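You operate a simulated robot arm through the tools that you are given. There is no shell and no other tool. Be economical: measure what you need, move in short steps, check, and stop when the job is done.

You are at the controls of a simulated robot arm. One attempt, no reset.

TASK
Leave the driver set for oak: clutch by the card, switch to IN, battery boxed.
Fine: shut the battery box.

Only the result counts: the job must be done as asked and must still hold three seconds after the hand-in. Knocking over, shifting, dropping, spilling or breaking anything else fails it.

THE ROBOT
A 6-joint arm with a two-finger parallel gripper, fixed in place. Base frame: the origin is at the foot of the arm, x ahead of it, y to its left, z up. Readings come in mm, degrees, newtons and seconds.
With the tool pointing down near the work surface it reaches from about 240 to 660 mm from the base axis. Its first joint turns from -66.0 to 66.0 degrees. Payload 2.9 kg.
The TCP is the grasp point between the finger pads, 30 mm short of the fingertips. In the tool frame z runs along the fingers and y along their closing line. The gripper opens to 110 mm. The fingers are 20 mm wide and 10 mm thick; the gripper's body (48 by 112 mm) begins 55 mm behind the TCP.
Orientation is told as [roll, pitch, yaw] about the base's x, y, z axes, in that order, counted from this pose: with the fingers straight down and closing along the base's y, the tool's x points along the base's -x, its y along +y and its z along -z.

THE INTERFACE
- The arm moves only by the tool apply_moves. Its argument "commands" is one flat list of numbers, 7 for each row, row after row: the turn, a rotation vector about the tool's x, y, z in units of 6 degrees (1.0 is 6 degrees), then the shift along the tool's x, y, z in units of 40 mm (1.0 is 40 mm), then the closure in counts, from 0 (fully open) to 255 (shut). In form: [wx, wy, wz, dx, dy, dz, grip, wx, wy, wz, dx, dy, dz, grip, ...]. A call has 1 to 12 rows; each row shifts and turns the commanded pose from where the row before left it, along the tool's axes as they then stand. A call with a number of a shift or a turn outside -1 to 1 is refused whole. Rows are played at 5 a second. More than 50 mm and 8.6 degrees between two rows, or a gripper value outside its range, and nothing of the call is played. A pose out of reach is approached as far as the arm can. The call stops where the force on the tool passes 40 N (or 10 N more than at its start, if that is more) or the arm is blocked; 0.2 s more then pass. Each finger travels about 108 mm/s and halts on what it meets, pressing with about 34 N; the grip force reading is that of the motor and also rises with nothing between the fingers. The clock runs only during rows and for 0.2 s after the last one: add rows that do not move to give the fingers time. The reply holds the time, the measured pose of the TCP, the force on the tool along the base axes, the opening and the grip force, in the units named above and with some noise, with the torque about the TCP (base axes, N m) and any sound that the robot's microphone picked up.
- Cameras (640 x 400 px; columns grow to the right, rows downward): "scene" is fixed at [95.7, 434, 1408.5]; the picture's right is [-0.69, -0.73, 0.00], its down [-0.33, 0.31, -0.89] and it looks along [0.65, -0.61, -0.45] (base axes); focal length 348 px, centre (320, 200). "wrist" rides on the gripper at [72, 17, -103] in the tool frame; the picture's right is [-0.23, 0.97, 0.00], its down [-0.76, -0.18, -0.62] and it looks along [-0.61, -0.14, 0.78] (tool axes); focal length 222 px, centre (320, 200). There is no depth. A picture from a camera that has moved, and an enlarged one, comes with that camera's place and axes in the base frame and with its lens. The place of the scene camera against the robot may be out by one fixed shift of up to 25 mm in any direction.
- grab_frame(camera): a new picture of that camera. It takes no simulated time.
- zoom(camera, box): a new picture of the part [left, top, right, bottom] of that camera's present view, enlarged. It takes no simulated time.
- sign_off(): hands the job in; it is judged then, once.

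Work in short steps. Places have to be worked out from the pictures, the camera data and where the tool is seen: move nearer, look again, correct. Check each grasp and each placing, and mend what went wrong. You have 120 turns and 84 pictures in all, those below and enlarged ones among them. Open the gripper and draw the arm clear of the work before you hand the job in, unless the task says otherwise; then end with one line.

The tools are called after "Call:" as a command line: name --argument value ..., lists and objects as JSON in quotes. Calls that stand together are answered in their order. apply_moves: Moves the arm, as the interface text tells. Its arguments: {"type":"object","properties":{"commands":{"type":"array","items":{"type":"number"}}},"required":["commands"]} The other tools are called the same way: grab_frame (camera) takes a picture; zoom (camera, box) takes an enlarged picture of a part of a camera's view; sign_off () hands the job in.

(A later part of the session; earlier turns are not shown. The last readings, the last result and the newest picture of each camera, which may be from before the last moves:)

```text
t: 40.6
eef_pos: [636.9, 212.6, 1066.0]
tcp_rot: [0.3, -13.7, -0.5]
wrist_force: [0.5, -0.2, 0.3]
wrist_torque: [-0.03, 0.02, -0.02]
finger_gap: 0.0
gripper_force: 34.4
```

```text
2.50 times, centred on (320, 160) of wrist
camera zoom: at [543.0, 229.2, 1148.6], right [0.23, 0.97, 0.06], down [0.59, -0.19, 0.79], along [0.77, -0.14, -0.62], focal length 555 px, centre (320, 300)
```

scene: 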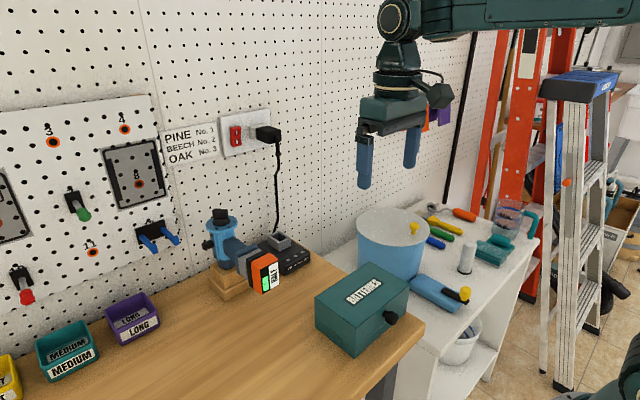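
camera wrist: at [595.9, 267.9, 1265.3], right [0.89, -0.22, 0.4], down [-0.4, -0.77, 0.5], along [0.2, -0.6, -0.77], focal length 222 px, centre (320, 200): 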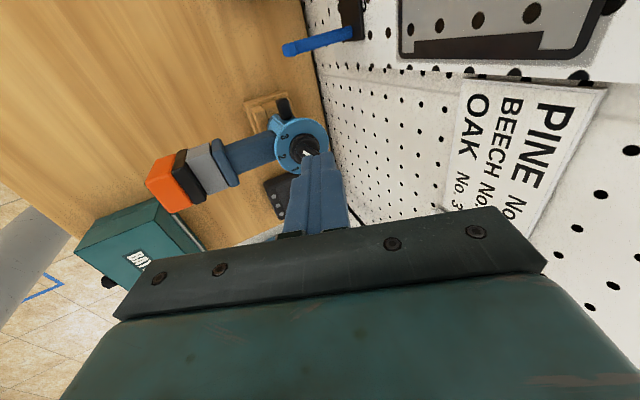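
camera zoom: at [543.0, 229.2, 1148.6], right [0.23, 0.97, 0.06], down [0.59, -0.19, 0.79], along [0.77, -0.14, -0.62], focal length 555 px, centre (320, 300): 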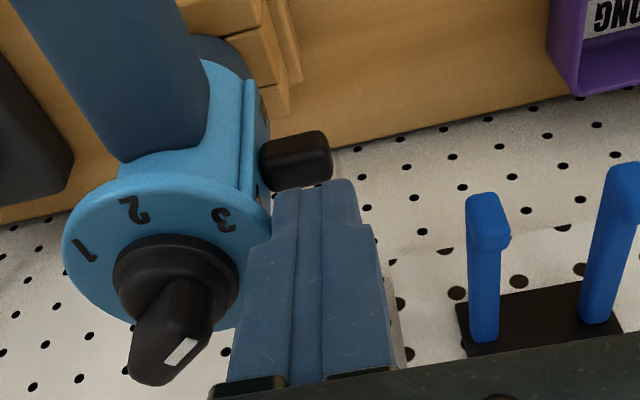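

The closed fingertips stand right above the lever, clear of the dial rim. I lower straight down in small steps onto the lever.

Call:
apply_moves --commands '[0, 0, 0, 0.059, 0.03, 0.243, 255, 0, 0, 0, 0.03, 0, 0.122, 255, 0, 0, 0, 0.03, 0, 0.122, 255, 0, 0, 0, 0, 0, 0, 255]'

Call:
zoom --camera "wrist" --box '[240, 80, 400, 240]'

```text
t: 41.6
eef_pos: [636.0, 213.0, 1045.0]
tcp_rot: [0.3, -13.4, -0.6]
wrist_force: [0.7, 0.5, -0.6]
wrist_torque: [-0.01, -0.02, 0.02]
finger_gap: 0.3
gripper_force: 34.2
```

```text
2.50 times, centred on (320, 160) of wrist
camera zoom: at [542.2, 229.1, 1129.2], right [0.23, 0.97, 0.06], down [0.59, -0.19, 0.78], along [0.77, -0.14, -0.62], focal length 555 px, centre (320, 300)
```

zoom: 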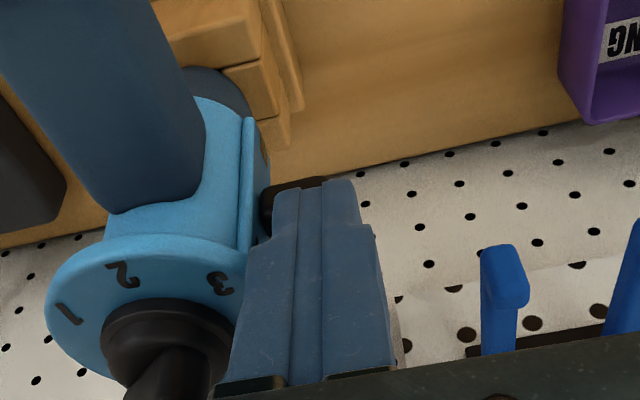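

Call:
zoom --camera "scene" --box '[190, 200, 260, 265]'

```text
6.15 times, centred on (225, 232) of scene
camera zoom: at [95.7, 434.0, 1408.5], right [-0.69, -0.73, 0.0], down [-0.33, 0.31, -0.89], along [0.65, -0.61, -0.45], focal length 2144 px, centre (905, 0)
```

zoom: 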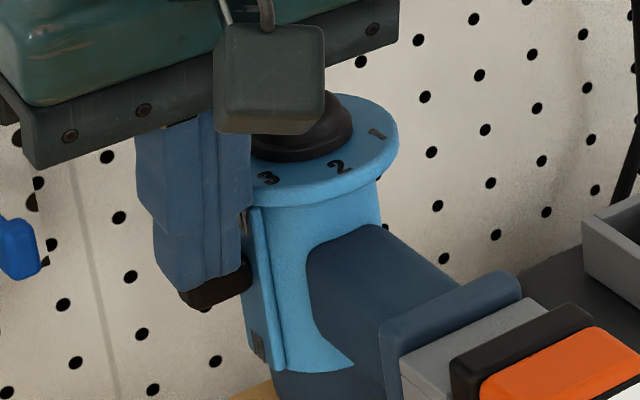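

Call:
apply_moves --commands '[0, 0, 0, 0.018, 0, 0.073, 255, 0, 0, 0, 0.018, 0, 0.073, 255, 0, 0, 0, 0, 0, 0, 255]'

```text
t: 42.4
eef_pos: [633.2, 214.2, 1038.9]
tcp_rot: [0.3, -13.2, -0.4]
wrist_force: [-1.4, 8.1, 3.9]
wrist_torque: [-0.03, -0.07, 0.03]
finger_gap: 0.1
gripper_force: 33.9
out of reach, approached as far as the arm can: row 2
```

The +8 N along y shows the wider part of the fingers is touching the dial rim. I lift a little, shift +3 mm in y, then come down again.

Call:
apply_moves --commands '[0, 0, 0, -0.06, 0, -0.15, 255, 0, 0, 0, -0.05, 0.07, 0, 255, 0, 0, 0, 0, 0, 0, 255]'

Call:
zoom --camera "wrist" --box '[240, 80, 400, 240]'

```text
t: 43.2
eef_pos: [636.9, 212.7, 1048.7]
tcp_rot: [0.4, -13.5, -0.6]
wrist_force: [-0.1, 0.5, -0.7]
wrist_torque: [0.0, 0.02, -0.02]
finger_gap: 0.0
gripper_force: 34.1
```

```text
2.50 times, centred on (320, 160) of wrist
camera zoom: at [542.4, 229.8, 1132.2], right [0.23, 0.97, 0.06], down [0.59, -0.19, 0.78], along [0.77, -0.14, -0.62], focal length 555 px, centre (320, 300)
```

zoom: 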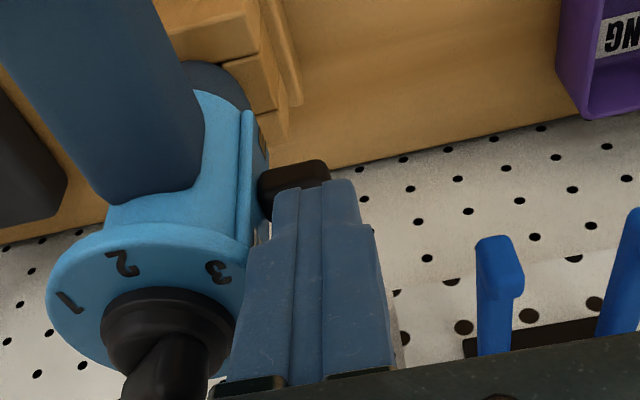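

Call:
apply_moves --commands '[0, 0, 0, 0, 0.1, 0, 255, 0, 0, 0, 0.03, 0, 0.12, 255, 0, 0, 0, 0, 0, 0, 255]'

Call:
apply_moves --commands '[0, 0, 0, 0.04, 0, 0.14, 255, 0, 0, 0, 0, 0, 0, 255]'

```text
t: 44.0
eef_pos: [633.9, 216.9, 1044.1]
tcp_rot: [0.5, -13.4, -0.5]
wrist_force: [-0.1, 0.2, 0.2]
wrist_torque: [0.02, -0.01, 0.05]
finger_gap: 0.0
gripper_force: 33.8
```

```text
t: 44.6
eef_pos: [632.5, 216.2, 1041.2]
tcp_rot: [0.4, -13.4, -0.5]
wrist_force: [-0.8, -0.5, 0.6]
wrist_torque: [0.0, 0.01, -0.02]
finger_gap: 0.1
gripper_force: 34.2
out of reach, approached as far as the arm can: row 1
```

Call:
apply_moves --commands '[0, 0.6, 0, 0, 0, 0, 255, 0, 0, 0, 0.02, 0, 0.1, 255, 0, 0, 0, 0.02, 0, 0.1, 255, 0, 0, 0, 0, 0, 0, 255]'

```text
t: 45.6
eef_pos: [632.9, 216.3, 1032.1]
tcp_rot: [0.4, -10.2, -0.5]
wrist_force: [-0.2, -0.7, 0.8]
wrist_torque: [0.01, 0.0, -0.03]
finger_gap: 0.2
gripper_force: 33.8
```

Tip is at z≈1003 with no force, so the fingers may have passed in front of the lever; I look.

Call:
zoom --camera "scene" --box '[190, 200, 260, 265]'

Call:
zoom --camera "wrist" --box '[240, 80, 400, 240]'

```text
6.15 times, centred on (225, 232) of scene
camera zoom: at [95.7, 434.0, 1408.5], right [-0.69, -0.73, 0.0], down [-0.33, 0.31, -0.89], along [0.65, -0.61, -0.45], focal length 2144 px, centre (905, 0)
```

zoom: 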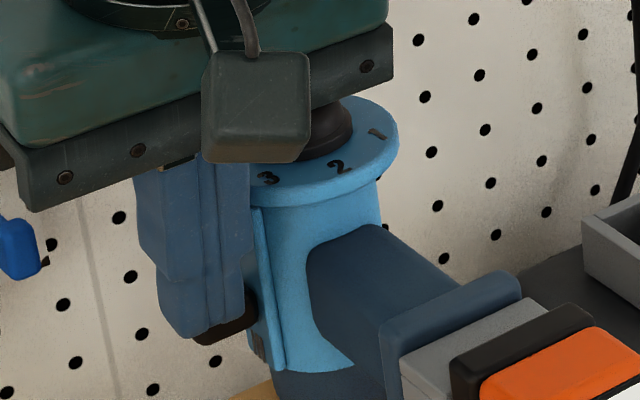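

```text
2.50 times, centred on (320, 160) of wrist
camera zoom: at [543.4, 232.9, 1121.4], right [0.23, 0.97, 0.04], down [0.64, -0.19, 0.75], along [0.73, -0.14, -0.66], focal length 555 px, centre (320, 300)
```

zoom: 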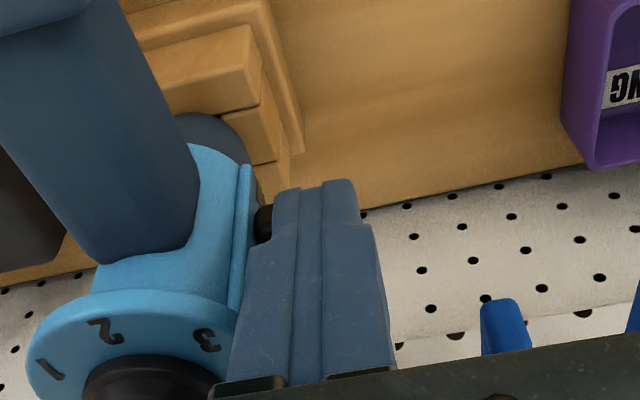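

The lever has moved down with the finger (its lower edge is ~11 mm lower). I keep pushing down until it stops.

Call:
apply_moves --commands '[0, 0.1, 0, 0.0, 0, 0.1, 255, 0, 0.1, 0, 0.0, 0, 0.1, 255, 0, 0, 0, 0, 0, 0, 255]'

Call:
zoom --camera "scene" --box '[190, 200, 260, 265]'

```text
t: 46.4
eef_pos: [633.6, 217.2, 1028.2]
tcp_rot: [0.3, -9.3, -0.5]
wrist_force: [-5.7, -5.5, 25.1]
wrist_torque: [-0.23, -0.09, -0.04]
finger_gap: 0.0
gripper_force: 34.2
```

```text
6.15 times, centred on (225, 232) of scene
camera zoom: at [95.0, 433.7, 1408.7], right [-0.69, -0.73, 0.0], down [-0.33, 0.31, -0.89], along [0.65, -0.61, -0.45], focal length 2144 px, centre (905, 0)
```

zoom: 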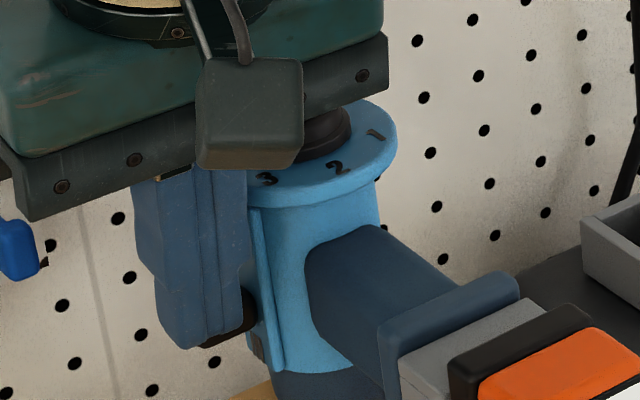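

25 N upward: the lever is at its stop. I back off upward and check.

Call:
apply_moves --commands '[0, 0, 0, 0, 0.05, -0.5, 255, 0, 0, 0, 0, 0.1, -0.5, 255, 0, 0, 0, 0.3, 0.5, -1, 255, 0, 0, 0, 0.6, 0.8, -0.5, 255, 0, 0, 0, 0, 0, 0, 255]'

Call:
zoom --camera "scene" --box '[190, 190, 270, 265]'

```text
t: 47.6
eef_pos: [584.0, 273.3, 1118.1]
tcp_rot: [0.2, -8.9, -0.5]
wrist_force: [0.1, 0.0, 0.2]
wrist_torque: [-0.01, -0.01, 0.02]
finger_gap: 0.1
gripper_force: 34.1
```

```text
5.33 times, centred on (230, 228) of scene
camera zoom: at [95.7, 434.0, 1408.5], right [-0.69, -0.73, 0.0], down [-0.33, 0.31, -0.89], along [0.65, -0.61, -0.45], focal length 1858 px, centre (800, 53)
```

zoom: 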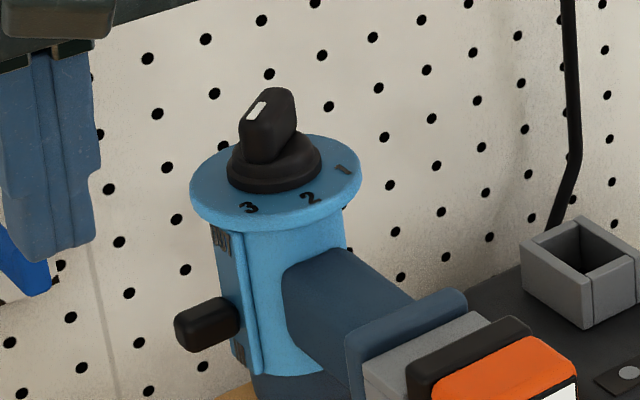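

The lever now sits at the IN end. Next the battery box: I move over to look at its knob from close, gripper open.

Call:
apply_moves --commands '[0, 1, 0, 0, 0, -0.2, 0, 0, 0.48, 0, 0.8, -0.74, 0, 0, 0, 0, 0, 0.8, -0.74, 0, 0, 0, 0, 0, 0.8, -0.74, 0, 0, 0, 0, 0, 0.8, -0.74, 0, 0, 0, 0, 0, 0.8, -0.74, 0.1, 0, 0, 0, 0, 0.8, -0.74, 0.2, 0, 0, 0, 0, 0.8, -0.74, 0.3, 0, 0, 0, 0, 0.75, -0.72, 0.5, 0, 0, 0, 0, 0, 0, 0, 0]'

Call:
grab_frame --camera "wrist"

```text
t: 49.8
eef_pos: [417.1, 68.8, 1218.7]
tcp_rot: [0.3, 0.3, -0.5]
wrist_force: [0.1, 0.0, 0.0]
wrist_torque: [-0.03, -0.01, -0.01]
finger_gap: 109.9
gripper_force: 0.2
out of reach, approached as far as the arm can: row 1, 4, 5, 6, 7, 8, 9
```

```text
37 pictures are left
camera wrist: at [345.9, 85.7, 1322.5], right [0.23, 0.97, 0.0], down [0.76, -0.19, 0.62], along [0.6, -0.14, -0.79], focal length 222 px, centre (320, 200)
```

wrist: 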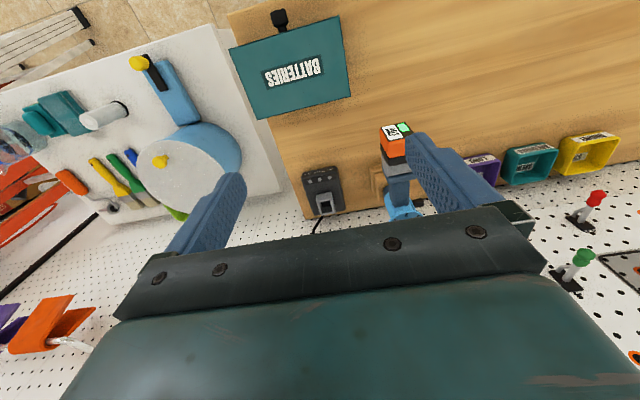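

Call:
apply_moves --commands '[0, 0, 0, 0.6, -0.27, 0.6, 0, 0, 0, 0, 0.6, -0.27, 0.6, 0, 0, 0, 0, 0.6, -0.26, 0.6, 0, 0, 0, 0, 0, 0, 0, 0]'

```text
t: 50.8
eef_pos: [381.3, 72.7, 1218.1]
tcp_rot: [4.3, 2.2, -0.6]
wrist_force: [0.1, 1.1, -0.1]
wrist_torque: [-0.01, 0.0, -0.01]
finger_gap: 109.6
gripper_force: 0.0
out of reach, approached as far as the arm can: row 1, 2, 3
```

Motion is limited oddly here; I probe one direction at a time to find the constraint.

Call:
apply_moves --commands '[0, 0, 0, 0, 0, 0.5, 0, 0, 0, 0, 0, 0, 0, 0]'

Call:
apply_moves --commands '[0, 0, 0, -0.5, 0, 0, 0, 0, 0, 0, -0.5, 0, 0, 0, 0, 0, 0, 0, 0, 0, 0]'

Call:
grab_frame --camera "scene"

```text
t: 51.4
eef_pos: [376.0, 67.4, 1187.4]
tcp_rot: [4.9, 1.6, -0.9]
wrist_force: [0.2, 0.1, -0.5]
wrist_torque: [0.03, -0.02, -0.01]
finger_gap: 110.1
gripper_force: 0.0
out of reach, approached as far as the arm can: row 1
```

```text
t: 52.2
eef_pos: [416.1, 67.8, 1186.4]
tcp_rot: [5.0, 1.4, -1.0]
wrist_force: [0.7, -0.6, -0.4]
wrist_torque: [-0.04, -0.04, -0.02]
finger_gap: 109.9
gripper_force: 0.0
```

```text
36 pictures are left
```

scene: 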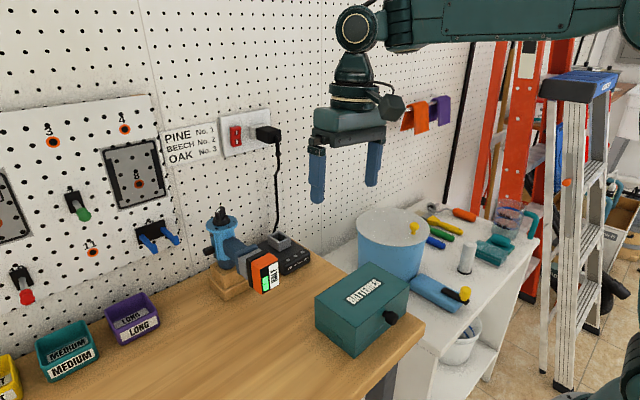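

The last move was clean. I correct the small roll and go toward the box in smaller steps.

Call:
apply_moves --commands '[0.42, -0.12, 0, 0, 0, 0.3, 0, 0.42, -0.12, 0, 0, 0, 0.3, 0, 0, 0, 0.15, 0.3, -0.25, 0.3, 0, 0, 0, 0, 0.3, -0.25, 0.3, 0, 0, 0, 0, 0.3, -0.25, 0.3, 0, 0, 0, 0, 0.3, 0, 0.3, 0, 0, 0, 0, 0.3, 0, 0.3, 0, 0, 0, 0, 0.3, 0, 0.3, 0, 0, 0, 0, 0, 0, 0, 0]'

Call:
grab_frame --camera "wrist"

```text
t: 54.2
eef_pos: [341.3, 41.9, 1092.4]
tcp_rot: [0.0, 0.1, -1.9]
wrist_force: [0.8, -0.5, -0.3]
wrist_torque: [-0.01, 0.0, -0.01]
finger_gap: 109.9
gripper_force: 0.2
```

```text
35 pictures are left
camera wrist: at [269.8, 60.6, 1196.3], right [0.26, 0.97, 0.0], down [0.76, -0.2, 0.62], along [0.6, -0.16, -0.78], focal length 222 px, centre (320, 200)
```

wrist: 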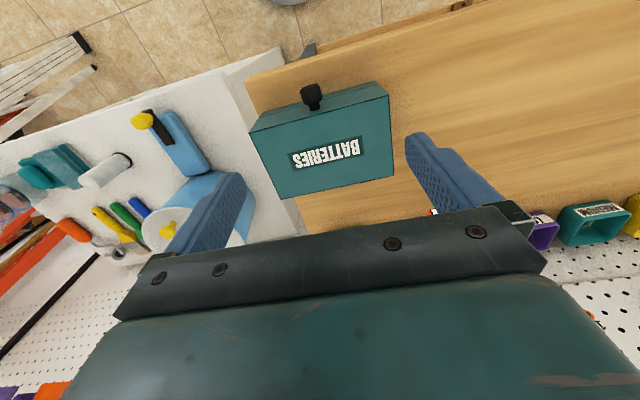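

Call:
zoom --camera "wrist" --box '[240, 60, 400, 210]'

```text
2.67 times, centred on (320, 135) of wrist
camera zoom: at [269.8, 60.6, 1196.3], right [0.26, 0.97, 0.0], down [0.76, -0.2, 0.62], along [0.6, -0.16, -0.78], focal length 592 px, centre (320, 373)
```

zoom: 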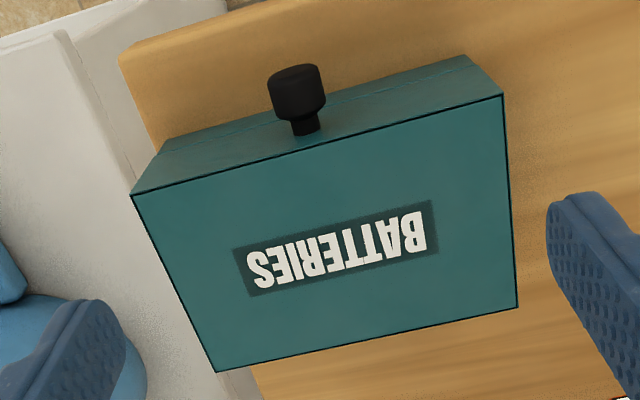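

The box is x 342–441, y −42…114, top z≈955; its knob head is around (324, 35, 928). I go above the knob with a part-open gripper.

Call:
apply_moves --commands '[0, 0, -0.32, 0.26, -0.09, 0.6, 116, 0, 0, 0, 0.26, -0.09, 0.6, 116, 0, 0, 0, 0, 0, 0.6, 116, 0, 0, 0, 0, 0, 0.5, 116, 0, 0, 0, 0, 0, 0, 116]'

Call:
grab_frame --camera "wrist"

```text
t: 55.4
eef_pos: [321.2, 35.1, 999.1]
tcp_rot: [-0.1, 0.0, 0.1]
wrist_force: [0.6, -0.2, 0.0]
wrist_torque: [0.01, 0.0, -0.04]
finger_gap: 59.9
gripper_force: 0.1
```

```text
33 pictures are left
camera wrist: at [249.1, 50.2, 1102.1], right [0.23, 0.97, 0.0], down [0.76, -0.18, 0.62], along [0.61, -0.14, -0.78], focal length 222 px, centre (320, 200)
```

wrist: 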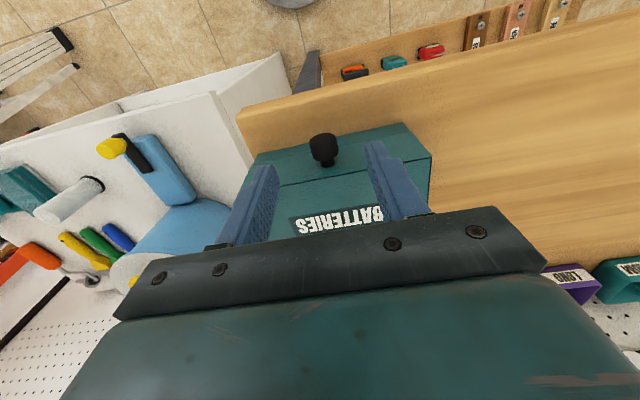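

Call:
apply_moves --commands '[0, 0, 0, 0, 0, 0.6, 116, 0, 0, 0, 0, 0, 0.6, 116, 0, 0, 0, 0, 0, 0, 116]'

Call:
zoom --camera "scene" --box '[340, 240, 450, 350]'

Call:
zoom --camera "wrist" --box '[220, 90, 420, 240]'

```text
t: 56.2
eef_pos: [320.7, 35.0, 950.7]
tcp_rot: [0.0, -0.1, 0.1]
wrist_force: [-1.1, 0.6, -0.3]
wrist_torque: [0.03, 0.01, -0.02]
finger_gap: 59.8
gripper_force: 0.1
```

```text
3.64 times, centred on (395, 295) of scene
camera zoom: at [95.7, 434.0, 1408.5], right [-0.69, -0.73, 0.0], down [-0.33, 0.31, -0.89], along [0.65, -0.61, -0.45], focal length 1267 px, centre (47, -146)
```

zoom: 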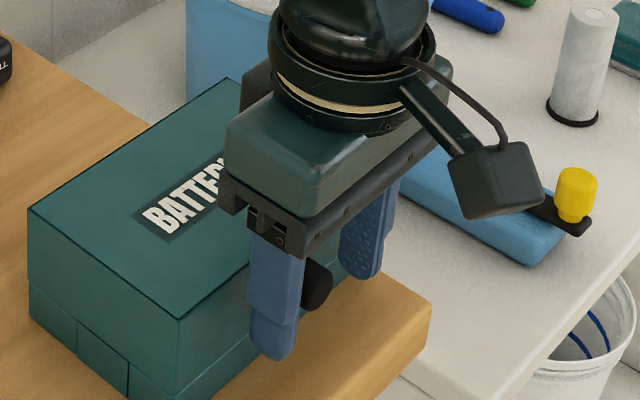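

```text
2.67 times, centred on (320, 165) of wrist
camera zoom: at [248.8, 51.0, 1054.0], right [0.23, 0.97, 0.0], down [0.76, -0.18, 0.62], along [0.61, -0.14, -0.78], focal length 592 px, centre (320, 293)
```

zoom: 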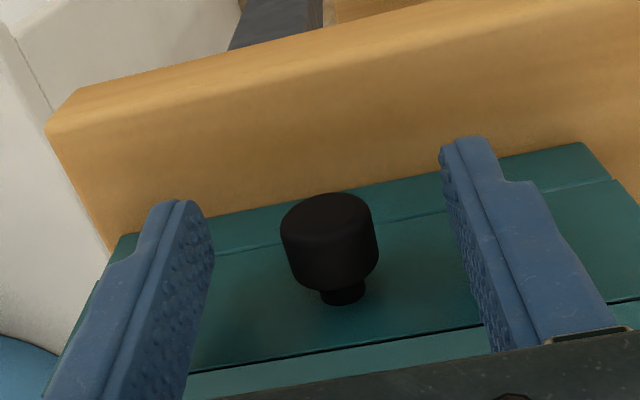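

The fingers straddle the knob at the right height; I close on it.

Call:
apply_moves --commands '[0, 0, 0, -0.05, 0, 0, 255, 0, 0, 0, 0, 0, 0, 255, 0, 0, 0, 0, 0, 0, 255]'

```text
t: 57.0
eef_pos: [322.4, 36.1, 951.3]
tcp_rot: [0.0, 0.1, 0.2]
wrist_force: [-6.7, 11.3, 4.3]
wrist_torque: [0.21, -0.18, -0.02]
finger_gap: 19.4
gripper_force: 45.1
```

Gripped (19 mm). I start lifting the lid along an arc about its rear hinge.

Call:
apply_moves --commands '[0, 0, 0, -0.02, 0.02, -0.31, 255, 0, 0, 0, -0.05, 0, -0.31, 255, 0, 0, 0, -0.08, 0, -0.3, 255, 0, 0, 0, 0, 0, 0, 255]'

Call:
grab_frame --camera "scene"

```text
t: 58.0
eef_pos: [329.6, 36.2, 988.3]
tcp_rot: [0.1, -0.3, 0.2]
wrist_force: [22.0, 18.3, -20.1]
wrist_torque: [0.3, 0.42, 0.05]
finger_gap: 19.7
gripper_force: 44.9
```

```text
30 pictures are left
```

scene: 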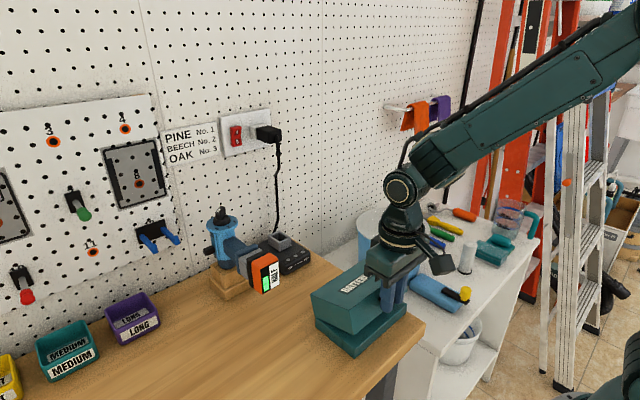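

The lid is rising on its rear hinge; the side force shows the hinge lies lower (≈z 908), so I correct the arc forward and continue.

Call:
apply_moves --commands '[0, 0, 0, -0.16, 0.05, 0, 255, 0, 0, 0, -0.18, 0, -0.26, 255, 0, 0, 0, -0.2, 0, -0.24, 255, 0, 0, 0, 0, 0, 0, 255]'

```text
t: 59.0
eef_pos: [346.7, 36.0, 1009.9]
tcp_rot: [-0.3, 0.4, -0.3]
wrist_force: [-14.9, -15.0, -0.6]
wrist_torque: [-0.31, 1.63, -0.05]
finger_gap: 19.5
gripper_force: 44.7
```

Call:
apply_moves --commands '[0, 0.8, 0, 0.03, -0.03, 0, 255, 0, 0.8, 0, -0.22, 0, -0.21, 255, 0, 0.8, 0, -0.24, 0, -0.2, 255, 0, 0, 0, 0, 0, 0, 255]'

Call:
grab_frame --camera "scene"

```text
t: 60.0
eef_pos: [369.0, 37.0, 1022.6]
tcp_rot: [-0.2, 14.4, -0.2]
wrist_force: [-0.5, -23.2, 17.3]
wrist_torque: [-0.52, -1.12, 0.09]
finger_gap: 19.8
gripper_force: 45.2
```

```text
29 pictures are left
```

scene: 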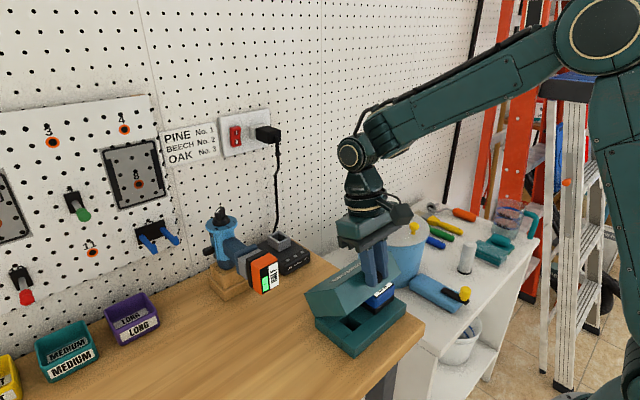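

The lid is about 40° open. I relieve the y load and carry on along the arc.

Call:
apply_moves --commands '[0, 0.5, 0, -0.216, -0.035, -0.324, 255, 0, 0.5, 0, -0.249, 0, -0.246, 255, 0, 0.5, 0, -0.263, 0, -0.234, 255, 0, 0, 0, 0, 0, 0, 255]'

```text
t: 61.0
eef_pos: [406.5, 37.0, 1043.3]
tcp_rot: [0.0, 23.6, 0.1]
wrist_force: [-5.3, -17.0, -16.3]
wrist_torque: [-0.35, 1.23, 0.12]
finger_gap: 19.3
gripper_force: 45.6
```

Call:
apply_moves --commands '[0, 0.7, 0, -0.3, -0.035, -0.18, 255, 0, 0.7, 0, -0.286, 0, -0.223, 255, 0, 0.7, 0, -0.294, 0, -0.213, 255, 0, 0, 0, 0, 0, 0, 255]'

Call:
grab_frame --camera "scene"

```text
t: 61.5
eef_pos: [421.7, 36.4, 1046.3]
tcp_rot: [0.1, 28.3, 0.5]
wrist_force: [-4.2, 13.5, 3.6]
wrist_torque: [0.33, 0.57, -0.73]
finger_gap: 19.1
gripper_force: 45.4
out of reach, approached as far as the arm can: row 2
stopped in row 2: the force on the tool passed its limit at 70 N (the readings are from after the stop); the commanded pose is now the measured one
```

```text
28 pictures are left
```

scene: 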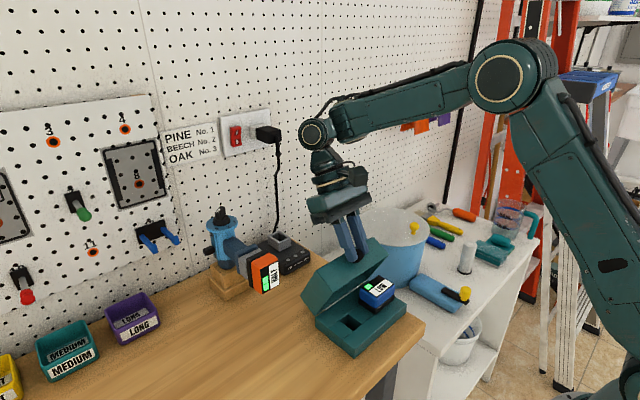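

Extra tilt hit a joint limit (brief force spike), but lid and box are fine: ~65–70° open, with a LOW battery in one slot and the other slot free. I continue without more tilt, in small steps.

Call:
apply_moves --commands '[0, 0, 0, -0.1, 0, -0.08, 255, 0, 0, 0, -0.09, 0, -0.07, 255, 0, 0, 0, -0.18, 0, -0.13, 255, 0, 0, 0, 0, 0, 0, 255]'

```text
t: 62.1
eef_pos: [432.3, 36.2, 1046.2]
tcp_rot: [-0.6, 28.0, 0.8]
wrist_force: [-5.6, 11.8, 6.6]
wrist_torque: [0.42, 0.83, -1.08]
finger_gap: 19.6
gripper_force: 45.4
out of reach, approached as far as the arm can: row 2
stopped in row 2: the force on the tool passed its limit at 64 N (the readings are from after the stop); the commanded pose is now the measured one
```

Call:
apply_moves --commands '[0, -0.4, 0.1, 0, 0, 0, 255, 0, -0.4, 0, -0.08, 0, -0.06, 255, 0, -0.4, 0, -0.1, 0, -0.06, 255, 0, 0, 0, 0, 0, 0, 255]'

```text
t: 63.1
eef_pos: [440.9, 37.0, 1047.2]
tcp_rot: [-0.8, 21.0, 0.4]
wrist_force: [-11.9, 13.1, 5.4]
wrist_torque: [0.53, 1.58, -0.34]
finger_gap: 19.5
gripper_force: 44.9
```

Call:
apply_moves --commands '[0, -0.4, 0, -0.2, 0.03, -0.06, 255, 0, -0.4, 0, -0.2, 0, -0.04, 255, 0, -0.4, 0, -0.2, 0, -0.01, 255, 0, 0, 0, 0, 0, 0, 255]'

Call:
grab_frame --camera "scene"

```text
t: 64.1
eef_pos: [464.7, 35.5, 1045.5]
tcp_rot: [-0.9, 13.7, 0.2]
wrist_force: [-8.3, -13.1, 13.9]
wrist_torque: [0.1, 1.52, 0.05]
finger_gap: 19.5
gripper_force: 44.7
```

```text
27 pictures are left
```

scene: 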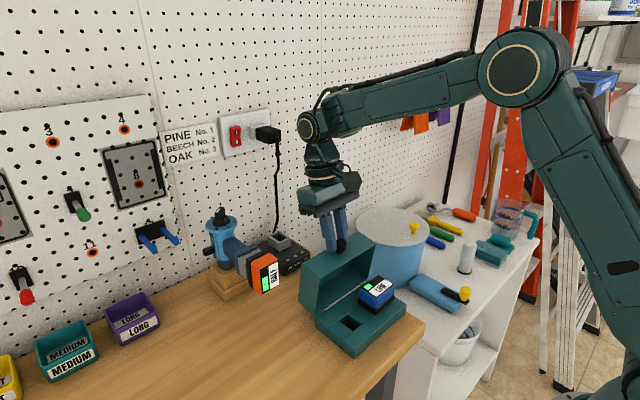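

Call:
apply_moves --commands '[0, -0.4, 0, -0.2, -0.03, 0, 255, 0, -0.4, 0, -0.2, 0, 0.03, 255, 0, 0, 0, 0, 0, 0, 255]'

```text
t: 64.9
eef_pos: [480.3, 36.5, 1041.4]
tcp_rot: [-0.8, 8.9, 0.5]
wrist_force: [-8.4, -3.8, 10.1]
wrist_torque: [0.38, 1.53, -0.02]
finger_gap: 19.6
gripper_force: 45.2
```

Call:
apply_moves --commands '[0, -0.3, 0, -0.18, 0, 0.06, 255, 0, -0.3, 0, -0.18, 0, 0.08, 255, 0, 0, 0, 0, 0, 0, 255]'

Call:
zoom --camera "scene" --box '[260, 170, 440, 360]'

```text
t: 65.7
eef_pos: [495.5, 36.5, 1033.3]
tcp_rot: [-0.7, 5.1, 0.5]
wrist_force: [-2.8, -4.5, 21.4]
wrist_torque: [0.48, 1.38, 0.02]
finger_gap: 19.5
gripper_force: 45.0
```

```text
2.11 times, centred on (350, 265) of scene
camera zoom: at [95.4, 433.8, 1408.6], right [-0.69, -0.73, 0.0], down [-0.33, 0.31, -0.89], along [0.65, -0.61, -0.45], focal length 734 px, centre (257, 63)
```

zoom: 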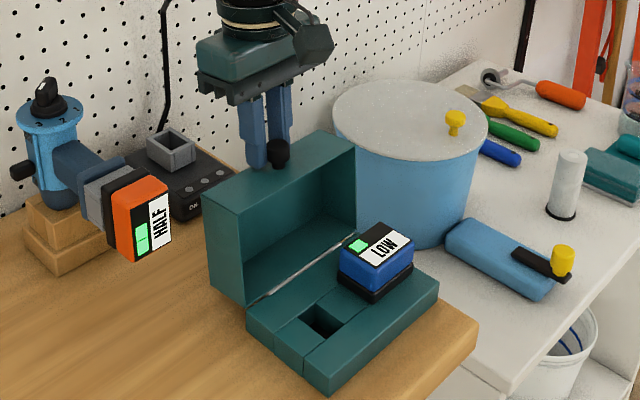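

The lid is past vertical (~100°) and pushing back, probably at its stop. I release and see whether it stays.

Call:
apply_moves --commands '[0, 0, 0, 0, 0, 0, 200, 0, 0, 0, 0, 0, 0, 116, 0, 0, 0, 0, 0, 0, 116, 0, 0, 0, 0, 0, 0, 116]'

Call:
zoom --camera "scene" --box '[260, 170, 440, 360]'

```text
t: 66.7
eef_pos: [493.5, 36.8, 1033.6]
tcp_rot: [-0.7, 5.3, 0.5]
wrist_force: [-0.9, -0.1, -0.4]
wrist_torque: [0.02, -0.04, 0.01]
finger_gap: 60.3
gripper_force: 0.1
```

```text
2.11 times, centred on (350, 265) of scene
camera zoom: at [95.7, 434.0, 1408.5], right [-0.69, -0.73, 0.0], down [-0.33, 0.31, -0.89], along [0.65, -0.61, -0.45], focal length 734 px, centre (257, 63)
```

zoom: 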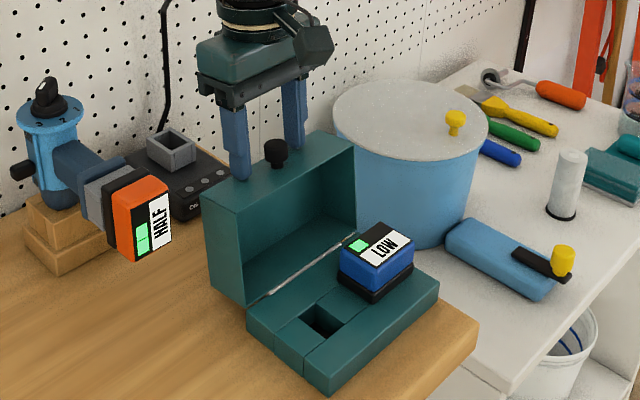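

The lid stays open by itself, showing a free slot beside the LOW battery. To take the HALF battery (label facing the robot) and stand it label-up, I need the tool near horizontal at the grasp, so I go up and test how far forward the tool can tilt near the battery.

Call:
apply_moves --commands '[0, -0.45, 0, 0, 0, -0.8, 116, 0, -0.43, 0, 0, 0, -0.8, 116, 0, 0, 0, 0.4, 0.5, -0.3, 0, 0, 0, 0, 0.5, 0.5, 0, 0, 0, 0, 0, 0.5, 0.5, 0, 0, 0, 0, 0, 0.5, 0.5, 0, 0, 0, 0, 0, 0.5, 0.5, 0, 0, 0, 0, 0, 0.5, 0.5, 0, 0, 0, 0, 0, 0.3, 0.5, 0, 0, 0, 0, 0, 0, 0, 0, 0]'

Call:
apply_moves --commands '[0, -1, 0, 0, 0, 0, 0, 0, -1, 0, 0, 0, 0, 0, 0, -1, 0, 0, 0, 0, 0, 0, -1, 0, 0, 0, 0, 0, 0, -1, 0, 0, 0, 0, 0, 0, -1, 0, 0, 0, 0, 0, 0, -1, 0, 0, 0, 0, 0, 0, 0, 0, 0, 0, 0, 0]'

```text
t: 68.9
eef_pos: [369.1, 176.7, 1105.3]
tcp_rot: [-0.7, -0.1, 0.5]
wrist_force: [0.4, 0.5, -0.4]
wrist_torque: [-0.01, 0.01, -0.03]
finger_gap: 110.0
gripper_force: 0.1
```

```text
t: 70.7
eef_pos: [368.7, 176.0, 1106.4]
tcp_rot: [-1.0, -42.1, 1.2]
wrist_force: [0.5, -0.1, 0.7]
wrist_torque: [-0.01, 0.01, 0.01]
finger_gap: 109.9
gripper_force: 0.0
```

Forward tilt of 42° is fine here; I continue toward 90°.

Call:
apply_moves --commands '[0, -1, 0, 0, 0, 0, 0, 0, -1, 0, 0, 0, 0, 0, 0, -1, 0, 0, 0, 0, 0, 0, -1, 0, 0, 0, 0, 0, 0, -1, 0, 0, 0, 0, 0, 0, -1, 0, 0, 0, 0, 0, 0, -1, 0, 0, 0, 0, 0, 0, -1, 0, 0, 0, 0, 0, 0, 0, 0, 0, 0, 0, 0]'

```text
t: 72.7
eef_pos: [382.0, 181.4, 1125.1]
tcp_rot: [-44.2, -88.8, 45.1]
wrist_force: [0.4, 0.2, -0.9]
wrist_torque: [-0.02, -0.02, 0.03]
finger_gap: 110.0
gripper_force: 0.1
out of reach, approached as far as the arm can: row 7, 8
```

Nearly horizontal (−89°) is reachable. I take a wrist picture to locate the battery relative to the tool.

Call:
grab_frame --camera "wrist"

```text
24 pictures are left
camera wrist: at [277.9, 195.7, 1055.4], right [-0.01, 0.98, 0.21], down [-0.61, -0.18, 0.77], along [0.79, -0.12, 0.6], focal length 222 px, centre (320, 200)
```

wrist: 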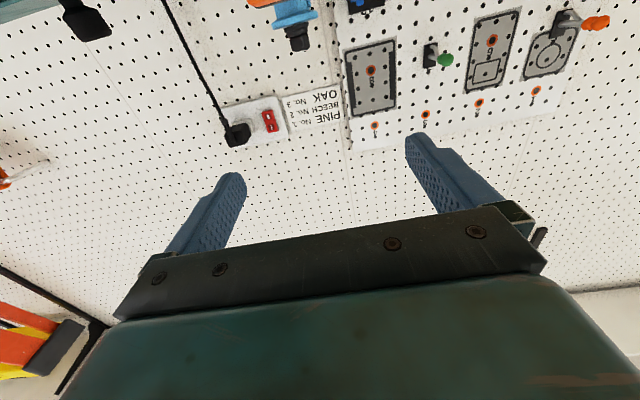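

The battery is ahead and below. I part-close the gripper to clear the box lid and bring the horizontal tool down to battery height, well short of it.

Call:
apply_moves --commands '[0, 0, 0, 0.5, 0, 0, 81, 0, 0, 0, 0.5, 0, 0, 81, 0, 0, 0, 0.5, 0, 0, 81, 0, 0, 0, 0.5, 0, 0, 81, 0, 0, 0, 0.5, 0, 0, 81, 0, 0, 0, 0, 0, 0, 81]'

Call:
grab_frame --camera "wrist"

```text
t: 74.1
eef_pos: [401.2, 163.8, 1118.7]
tcp_rot: [-41.0, -88.9, 41.8]
wrist_force: [-0.2, 0.4, 0.0]
wrist_torque: [0.0, -0.01, -0.03]
finger_gap: 74.7
gripper_force: 0.0
out of reach, approached as far as the arm can: row 1, 2, 3, 4, 5
```

```text
23 pictures are left
camera wrist: at [296.7, 177.5, 1047.5], right [-0.01, 0.98, 0.21], down [-0.61, -0.18, 0.77], along [0.79, -0.12, 0.6], focal length 222 px, centre (320, 200)
```

wrist: 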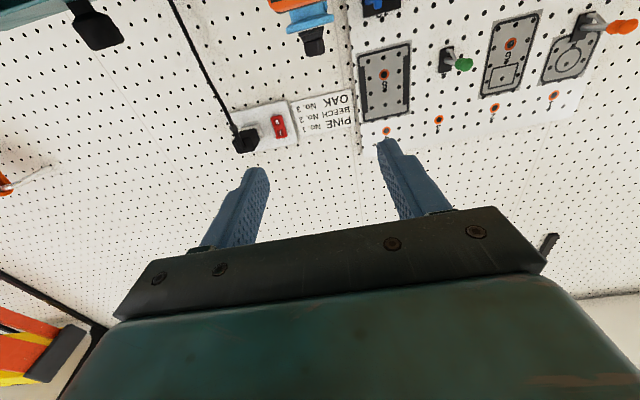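

Too close in to go lower with the tool horizontal; I go further out first (above the battery) and try the lower limit there.

Call:
apply_moves --commands '[0, 0, 0, 0, 0.1, 0.4, 81, 0, 0, 0, 0, 0.1, 0.4, 81, 0, 0, 0, 0, 0.1, 0.4, 81, 0, 0, 0, 0.3, 0, 0.2, 81, 0, 0, 0, 0.3, 0, 0.2, 81, 0, 0, 0, 0.3, 0, 0.2, 81, 0, 0, 0, 0, 0, 0, 81]'

```text
t: 75.7
eef_pos: [471.3, 174.6, 1082.8]
tcp_rot: [-97.1, -89.2, 97.7]
wrist_force: [0.1, 0.7, -0.8]
wrist_torque: [-0.02, 0.02, -0.04]
finger_gap: 75.1
gripper_force: 0.1
```

Here it works: (471, 175, 1083), tool horizontal. I centre on y≈170 and descend with the fingers straddling the battery.

Call:
apply_moves --commands '[0, 0, 0, 0.2, -0.06, 0.15, 81, 0, 0, 0, 0.2, -0.06, 0.15, 81, 0, 0, 0, 0.3, 0, 0.1, 81, 0, 0, 0, 0.3, 0, 0.1, 81, 0, 0, 0, 0, 0, 0, 81]'

Call:
zoom --camera "scene" --box '[200, 190, 360, 310]'

Call:
grab_frame --camera "wrist"

```text
t: 76.9
eef_pos: [492.4, 172.0, 1042.8]
tcp_rot: [-73.6, -89.3, 74.1]
wrist_force: [-0.2, -1.1, -0.3]
wrist_torque: [0.0, -0.01, 0.02]
finger_gap: 75.1
gripper_force: 0.0
```

```text
3.33 times, centred on (280, 250) of scene
camera zoom: at [95.7, 434.0, 1408.5], right [-0.69, -0.73, 0.0], down [-0.33, 0.31, -0.89], along [0.65, -0.61, -0.45], focal length 1161 px, centre (453, 33)
```

zoom: 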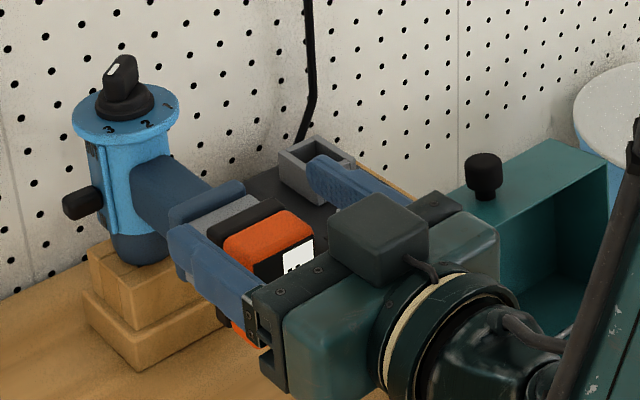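

```text
21 pictures are left
camera wrist: at [388.9, 185.6, 971.3], right [-0.01, 0.98, 0.21], down [-0.62, -0.17, 0.77], along [0.79, -0.13, 0.61], focal length 222 px, centre (320, 200)
```

wrist: 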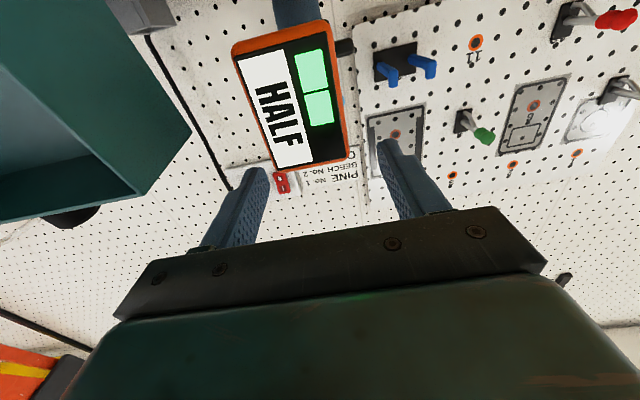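

The battery face is centred near y 168, z 1000 (40 wide × 58 high). I lower the remaining ~42 mm.

Call:
apply_moves --commands '[0, 0, 0, 0.3, -0.08, 0, 81, 0, 0, 0, 0.3, 0, 0, 81, 0, 0, 0, 0.3, 0, 0, 81, 0, 0, 0, 0.17, 0, 0, 81, 0, 0, 0, 0, 0, 0, 81]'

Call:
grab_frame --camera "wrist"

```text
t: 78.1
eef_pos: [512.2, 174.6, 1015.3]
tcp_rot: [-75.7, -89.2, 76.2]
wrist_force: [0.2, -0.5, -0.1]
wrist_torque: [0.03, -0.04, -0.01]
finger_gap: 75.2
gripper_force: 0.1
out of reach, approached as far as the arm can: row 1, 2, 3, 4
```

```text
20 pictures are left
camera wrist: at [409.9, 188.7, 943.6], right [-0.01, 0.98, 0.21], down [-0.62, -0.17, 0.77], along [0.79, -0.13, 0.61], focal length 222 px, centre (320, 200)
```

wrist: 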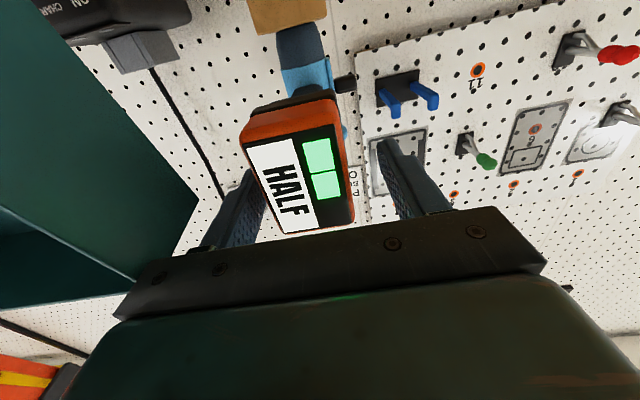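

The pitch limit pushed the hand forward; I ease the tilt to ~−77° and set TCP to (500, 168, 1003) so the pads hold only the battery.

Call:
apply_moves --commands '[0, 0.7, 0, 0, -0.08, -0.2, 81, 0, 0.7, 0, 0, -0.085, 0, 81, 0, 0.6, 0, 0, 0, 0, 81, 0, 0, 0, 0.18, 0, 0, 81, 0, 0, 0, 0.18, 0, 0, 81, 0, 0, 0, 0, 0, 0, 81]'

Call:
grab_frame --camera "wrist"

```text
t: 79.5
eef_pos: [502.1, 169.3, 1000.6]
tcp_rot: [-3.5, -78.0, 4.1]
wrist_force: [0.7, -0.6, 0.3]
wrist_torque: [-0.02, 0.03, -0.01]
finger_gap: 74.8
gripper_force: 0.0
```

```text
19 pictures are left
camera wrist: at [386.0, 183.5, 951.3], right [0.04, 0.98, 0.21], down [-0.45, -0.17, 0.88], along [0.89, -0.13, 0.43], focal length 222 px, centre (320, 200)
```

wrist: 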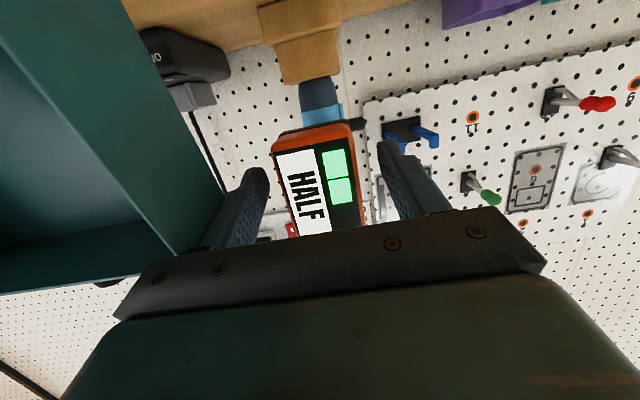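

Centred between the pads. I close on the battery.

Call:
apply_moves --commands '[0, 0, 0, 0, 0, 0, 255, 0, 0, 0, 0, 0, 0, 255, 0, 0, 0, 0, 0, 0, 255]'

Call:
zoom --camera "scene" --box '[200, 190, 360, 310]'

```text
t: 80.3
eef_pos: [502.2, 169.6, 1000.6]
tcp_rot: [-3.1, -77.9, 3.7]
wrist_force: [0.1, 8.6, 0.3]
wrist_torque: [0.38, 0.02, -0.54]
finger_gap: 43.8
gripper_force: 34.2
```

```text
3.33 times, centred on (280, 250) of scene
camera zoom: at [95.7, 434.2, 1408.5], right [-0.69, -0.73, 0.0], down [-0.33, 0.31, -0.89], along [0.65, -0.61, -0.45], focal length 1161 px, centre (453, 33)
```

zoom: 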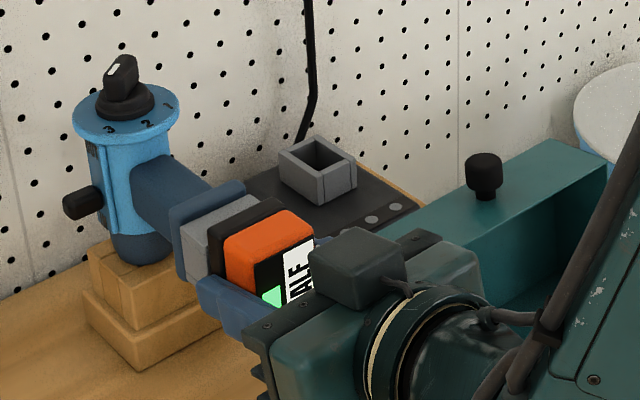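

Gripped at 44 mm. I pull straight back (−x) in small steps.

Call:
apply_moves --commands '[0, 0, 0, 0.026, 0, -0.122, 255, 0, 0, 0, 0.026, 0, -0.122, 255, 0, 0, 0, 0.026, 0, -0.122, 255, 0, 0, 0, 0, 0, 0, 255]'

Call:
zoom --camera "scene" --box '[200, 190, 360, 310]'

```text
t: 81.3
eef_pos: [487.3, 168.4, 1002.1]
tcp_rot: [-3.8, -78.0, 4.2]
wrist_force: [0.2, 0.4, 0.3]
wrist_torque: [0.04, 0.01, 0.01]
finger_gap: 43.7
gripper_force: 33.7
```

```text
3.33 times, centred on (280, 250) of scene
camera zoom: at [95.7, 434.0, 1408.5], right [-0.69, -0.73, 0.0], down [-0.33, 0.31, -0.89], along [0.65, -0.61, -0.45], focal length 1161 px, centre (453, 33)
```

zoom: 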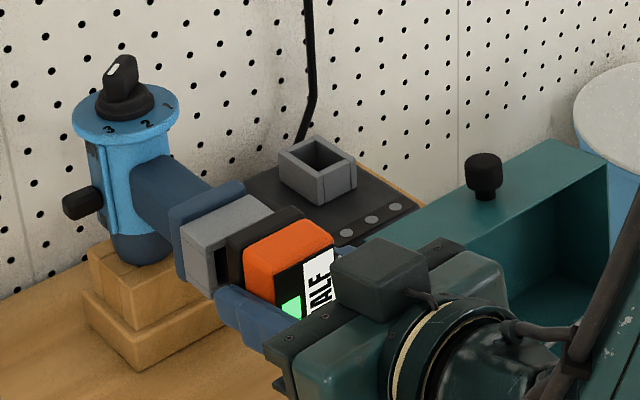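

The battery slides out freely. I continue back.

Call:
apply_moves --commands '[0, 0, 0, 0.04, 0, -0.183, 255, 0, 0, 0, 0.04, 0, -0.183, 255, 0, 0, 0, 0.04, 0, -0.183, 255, 0, 0, 0, 0.04, 0, -0.183, 255, 0, 0, 0, 0, 0, 0, 255]'

Call:
zoom --camera "scene" --box '[200, 190, 360, 310]'

```text
t: 82.5
eef_pos: [458.6, 167.0, 1002.2]
tcp_rot: [-3.5, -77.9, 4.1]
wrist_force: [-0.4, -0.4, 0.0]
wrist_torque: [0.0, 0.04, 0.01]
finger_gap: 43.4
gripper_force: 34.3
```

```text
3.33 times, centred on (280, 250) of scene
camera zoom: at [95.7, 434.0, 1408.5], right [-0.69, -0.73, 0.0], down [-0.33, 0.31, -0.89], along [0.65, -0.61, -0.45], focal length 1161 px, centre (453, 33)
```

zoom: 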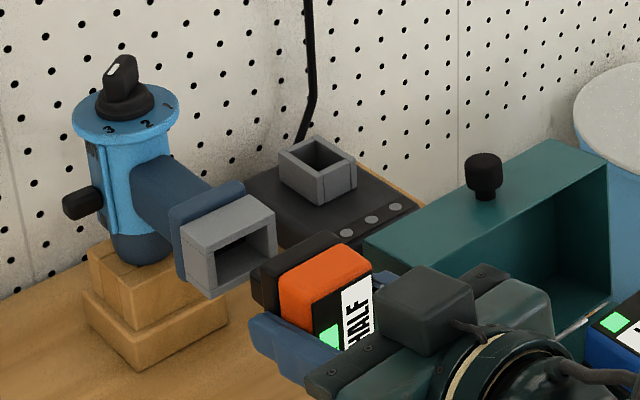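

The battery is out with its black plug showing. I lift it clear and begin turning the tool back to vertical.

Call:
apply_moves --commands '[0, 0, 0, -0.7, 0, -0.25, 255, 0, 0, 0, -0.7, 0, -0.15, 255, 0, 0, 0, -0.7, 0, -0.15, 255, 0, 0, 0, -0.7, 0, -0.15, 255, 0, 1, 0, 0, 0, 0, 255, 0, 1, 0, 0, 0, 0, 255, 0, 1, 0, 0, 0, 0, 255, 0, 1, 0, 0, 0, 0, 255, 0, 1, 0, 0, 0, 0, 255, 0, 1, 0, 0, 0, 0, 255, 0, 0, 0, 0, 0, 0, 255]'

```text
t: 84.9
eef_pos: [453.3, 168.9, 1118.7]
tcp_rot: [-1.0, -42.0, 1.3]
wrist_force: [0.0, -1.0, -0.4]
wrist_torque: [0.01, 0.04, 0.0]
finger_gap: 0.1
gripper_force: 34.0
```

The gap reads 0 — the battery slipped out of the grip. I look for where it is.

Call:
grab_frame --camera "scene"

Call:
grab_frame --camera "wrist"

```text
15 pictures are left
```

scene: 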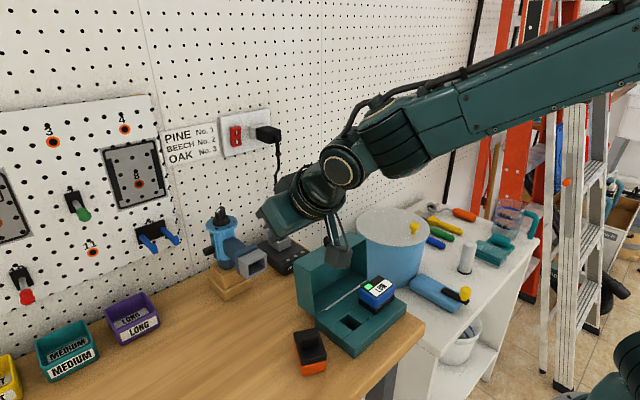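

```text
14 pictures are left
camera wrist: at [330.6, 185.2, 1146.0], right [0.16, 0.98, 0.14], down [0.15, -0.16, 0.97], along [0.98, -0.13, -0.17], focal length 222 px, centre (320, 200)
```

wrist: 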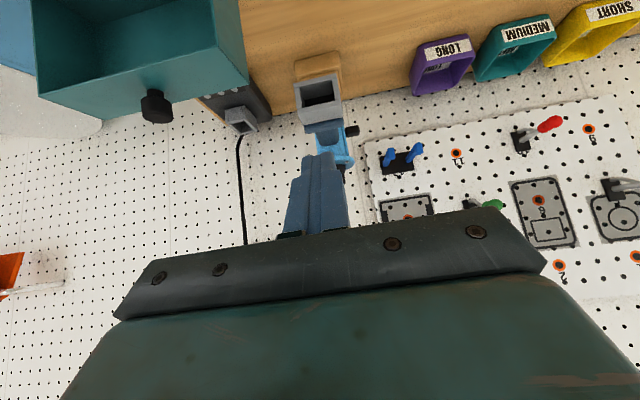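

The battery lies on the bench in front of the box, seemingly plug-up. I zoom in.

Call:
zoom --camera "scene" --box '[270, 270, 400, 390]'

```text
3.33 times, centred on (335, 330) of scene
camera zoom: at [95.7, 434.0, 1408.5], right [-0.69, -0.73, 0.0], down [-0.33, 0.31, -0.89], along [0.65, -0.61, -0.45], focal length 1161 px, centre (270, -233)
```

zoom: 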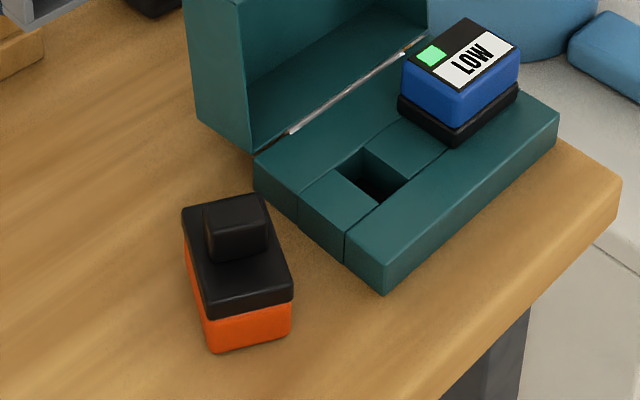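

The battery stands plug-up on the bench at about (387, 174), and its plug/slot are rectangular, so its long side must lie along y in the box. It needs a 180° flip in two 90° sideways leans. First I untilt, open and go above it for a measured look.

Call:
apply_moves --commands '[0, 1, 0, 0, 0, 0, 81, 0, 1, 0, 0, 0, 0, 81, 0, 1, 0, 0, 0, 0, 81, 0, 1, 0, 0, 0, 0, 81, 0, 1, 0, 0, 0, 0, 81, 0, 1, 0, 0, 0, 0, 0, 0, 1, 0, 0, 0, 0, 0, 0, 0, 0, 0.5, 0, 0.3, 0, 0, 0, 0, 0.5, 0, 0.3, 0, 0, 0, 0, 0.45, 0, 0.3, 0, 0, 0, 0, 0, 0, 0, 0]'

Call:
grab_frame --camera "wrist"

```text
t: 87.3
eef_pos: [395.0, 168.7, 1082.0]
tcp_rot: [-0.7, 0.0, 0.4]
wrist_force: [0.0, -0.3, -0.9]
wrist_torque: [0.02, -0.01, 0.02]
finger_gap: 109.9
gripper_force: 0.0
```

```text
12 pictures are left
camera wrist: at [322.3, 186.1, 1185.1], right [0.22, 0.98, -0.01], down [0.76, -0.16, 0.63], along [0.61, -0.15, -0.78], focal length 222 px, centre (320, 200)
```

wrist: 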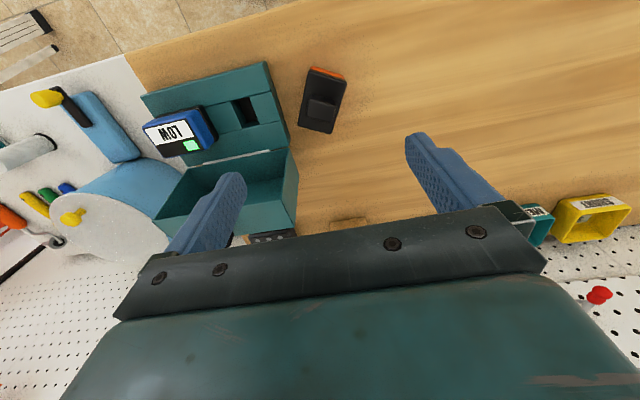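

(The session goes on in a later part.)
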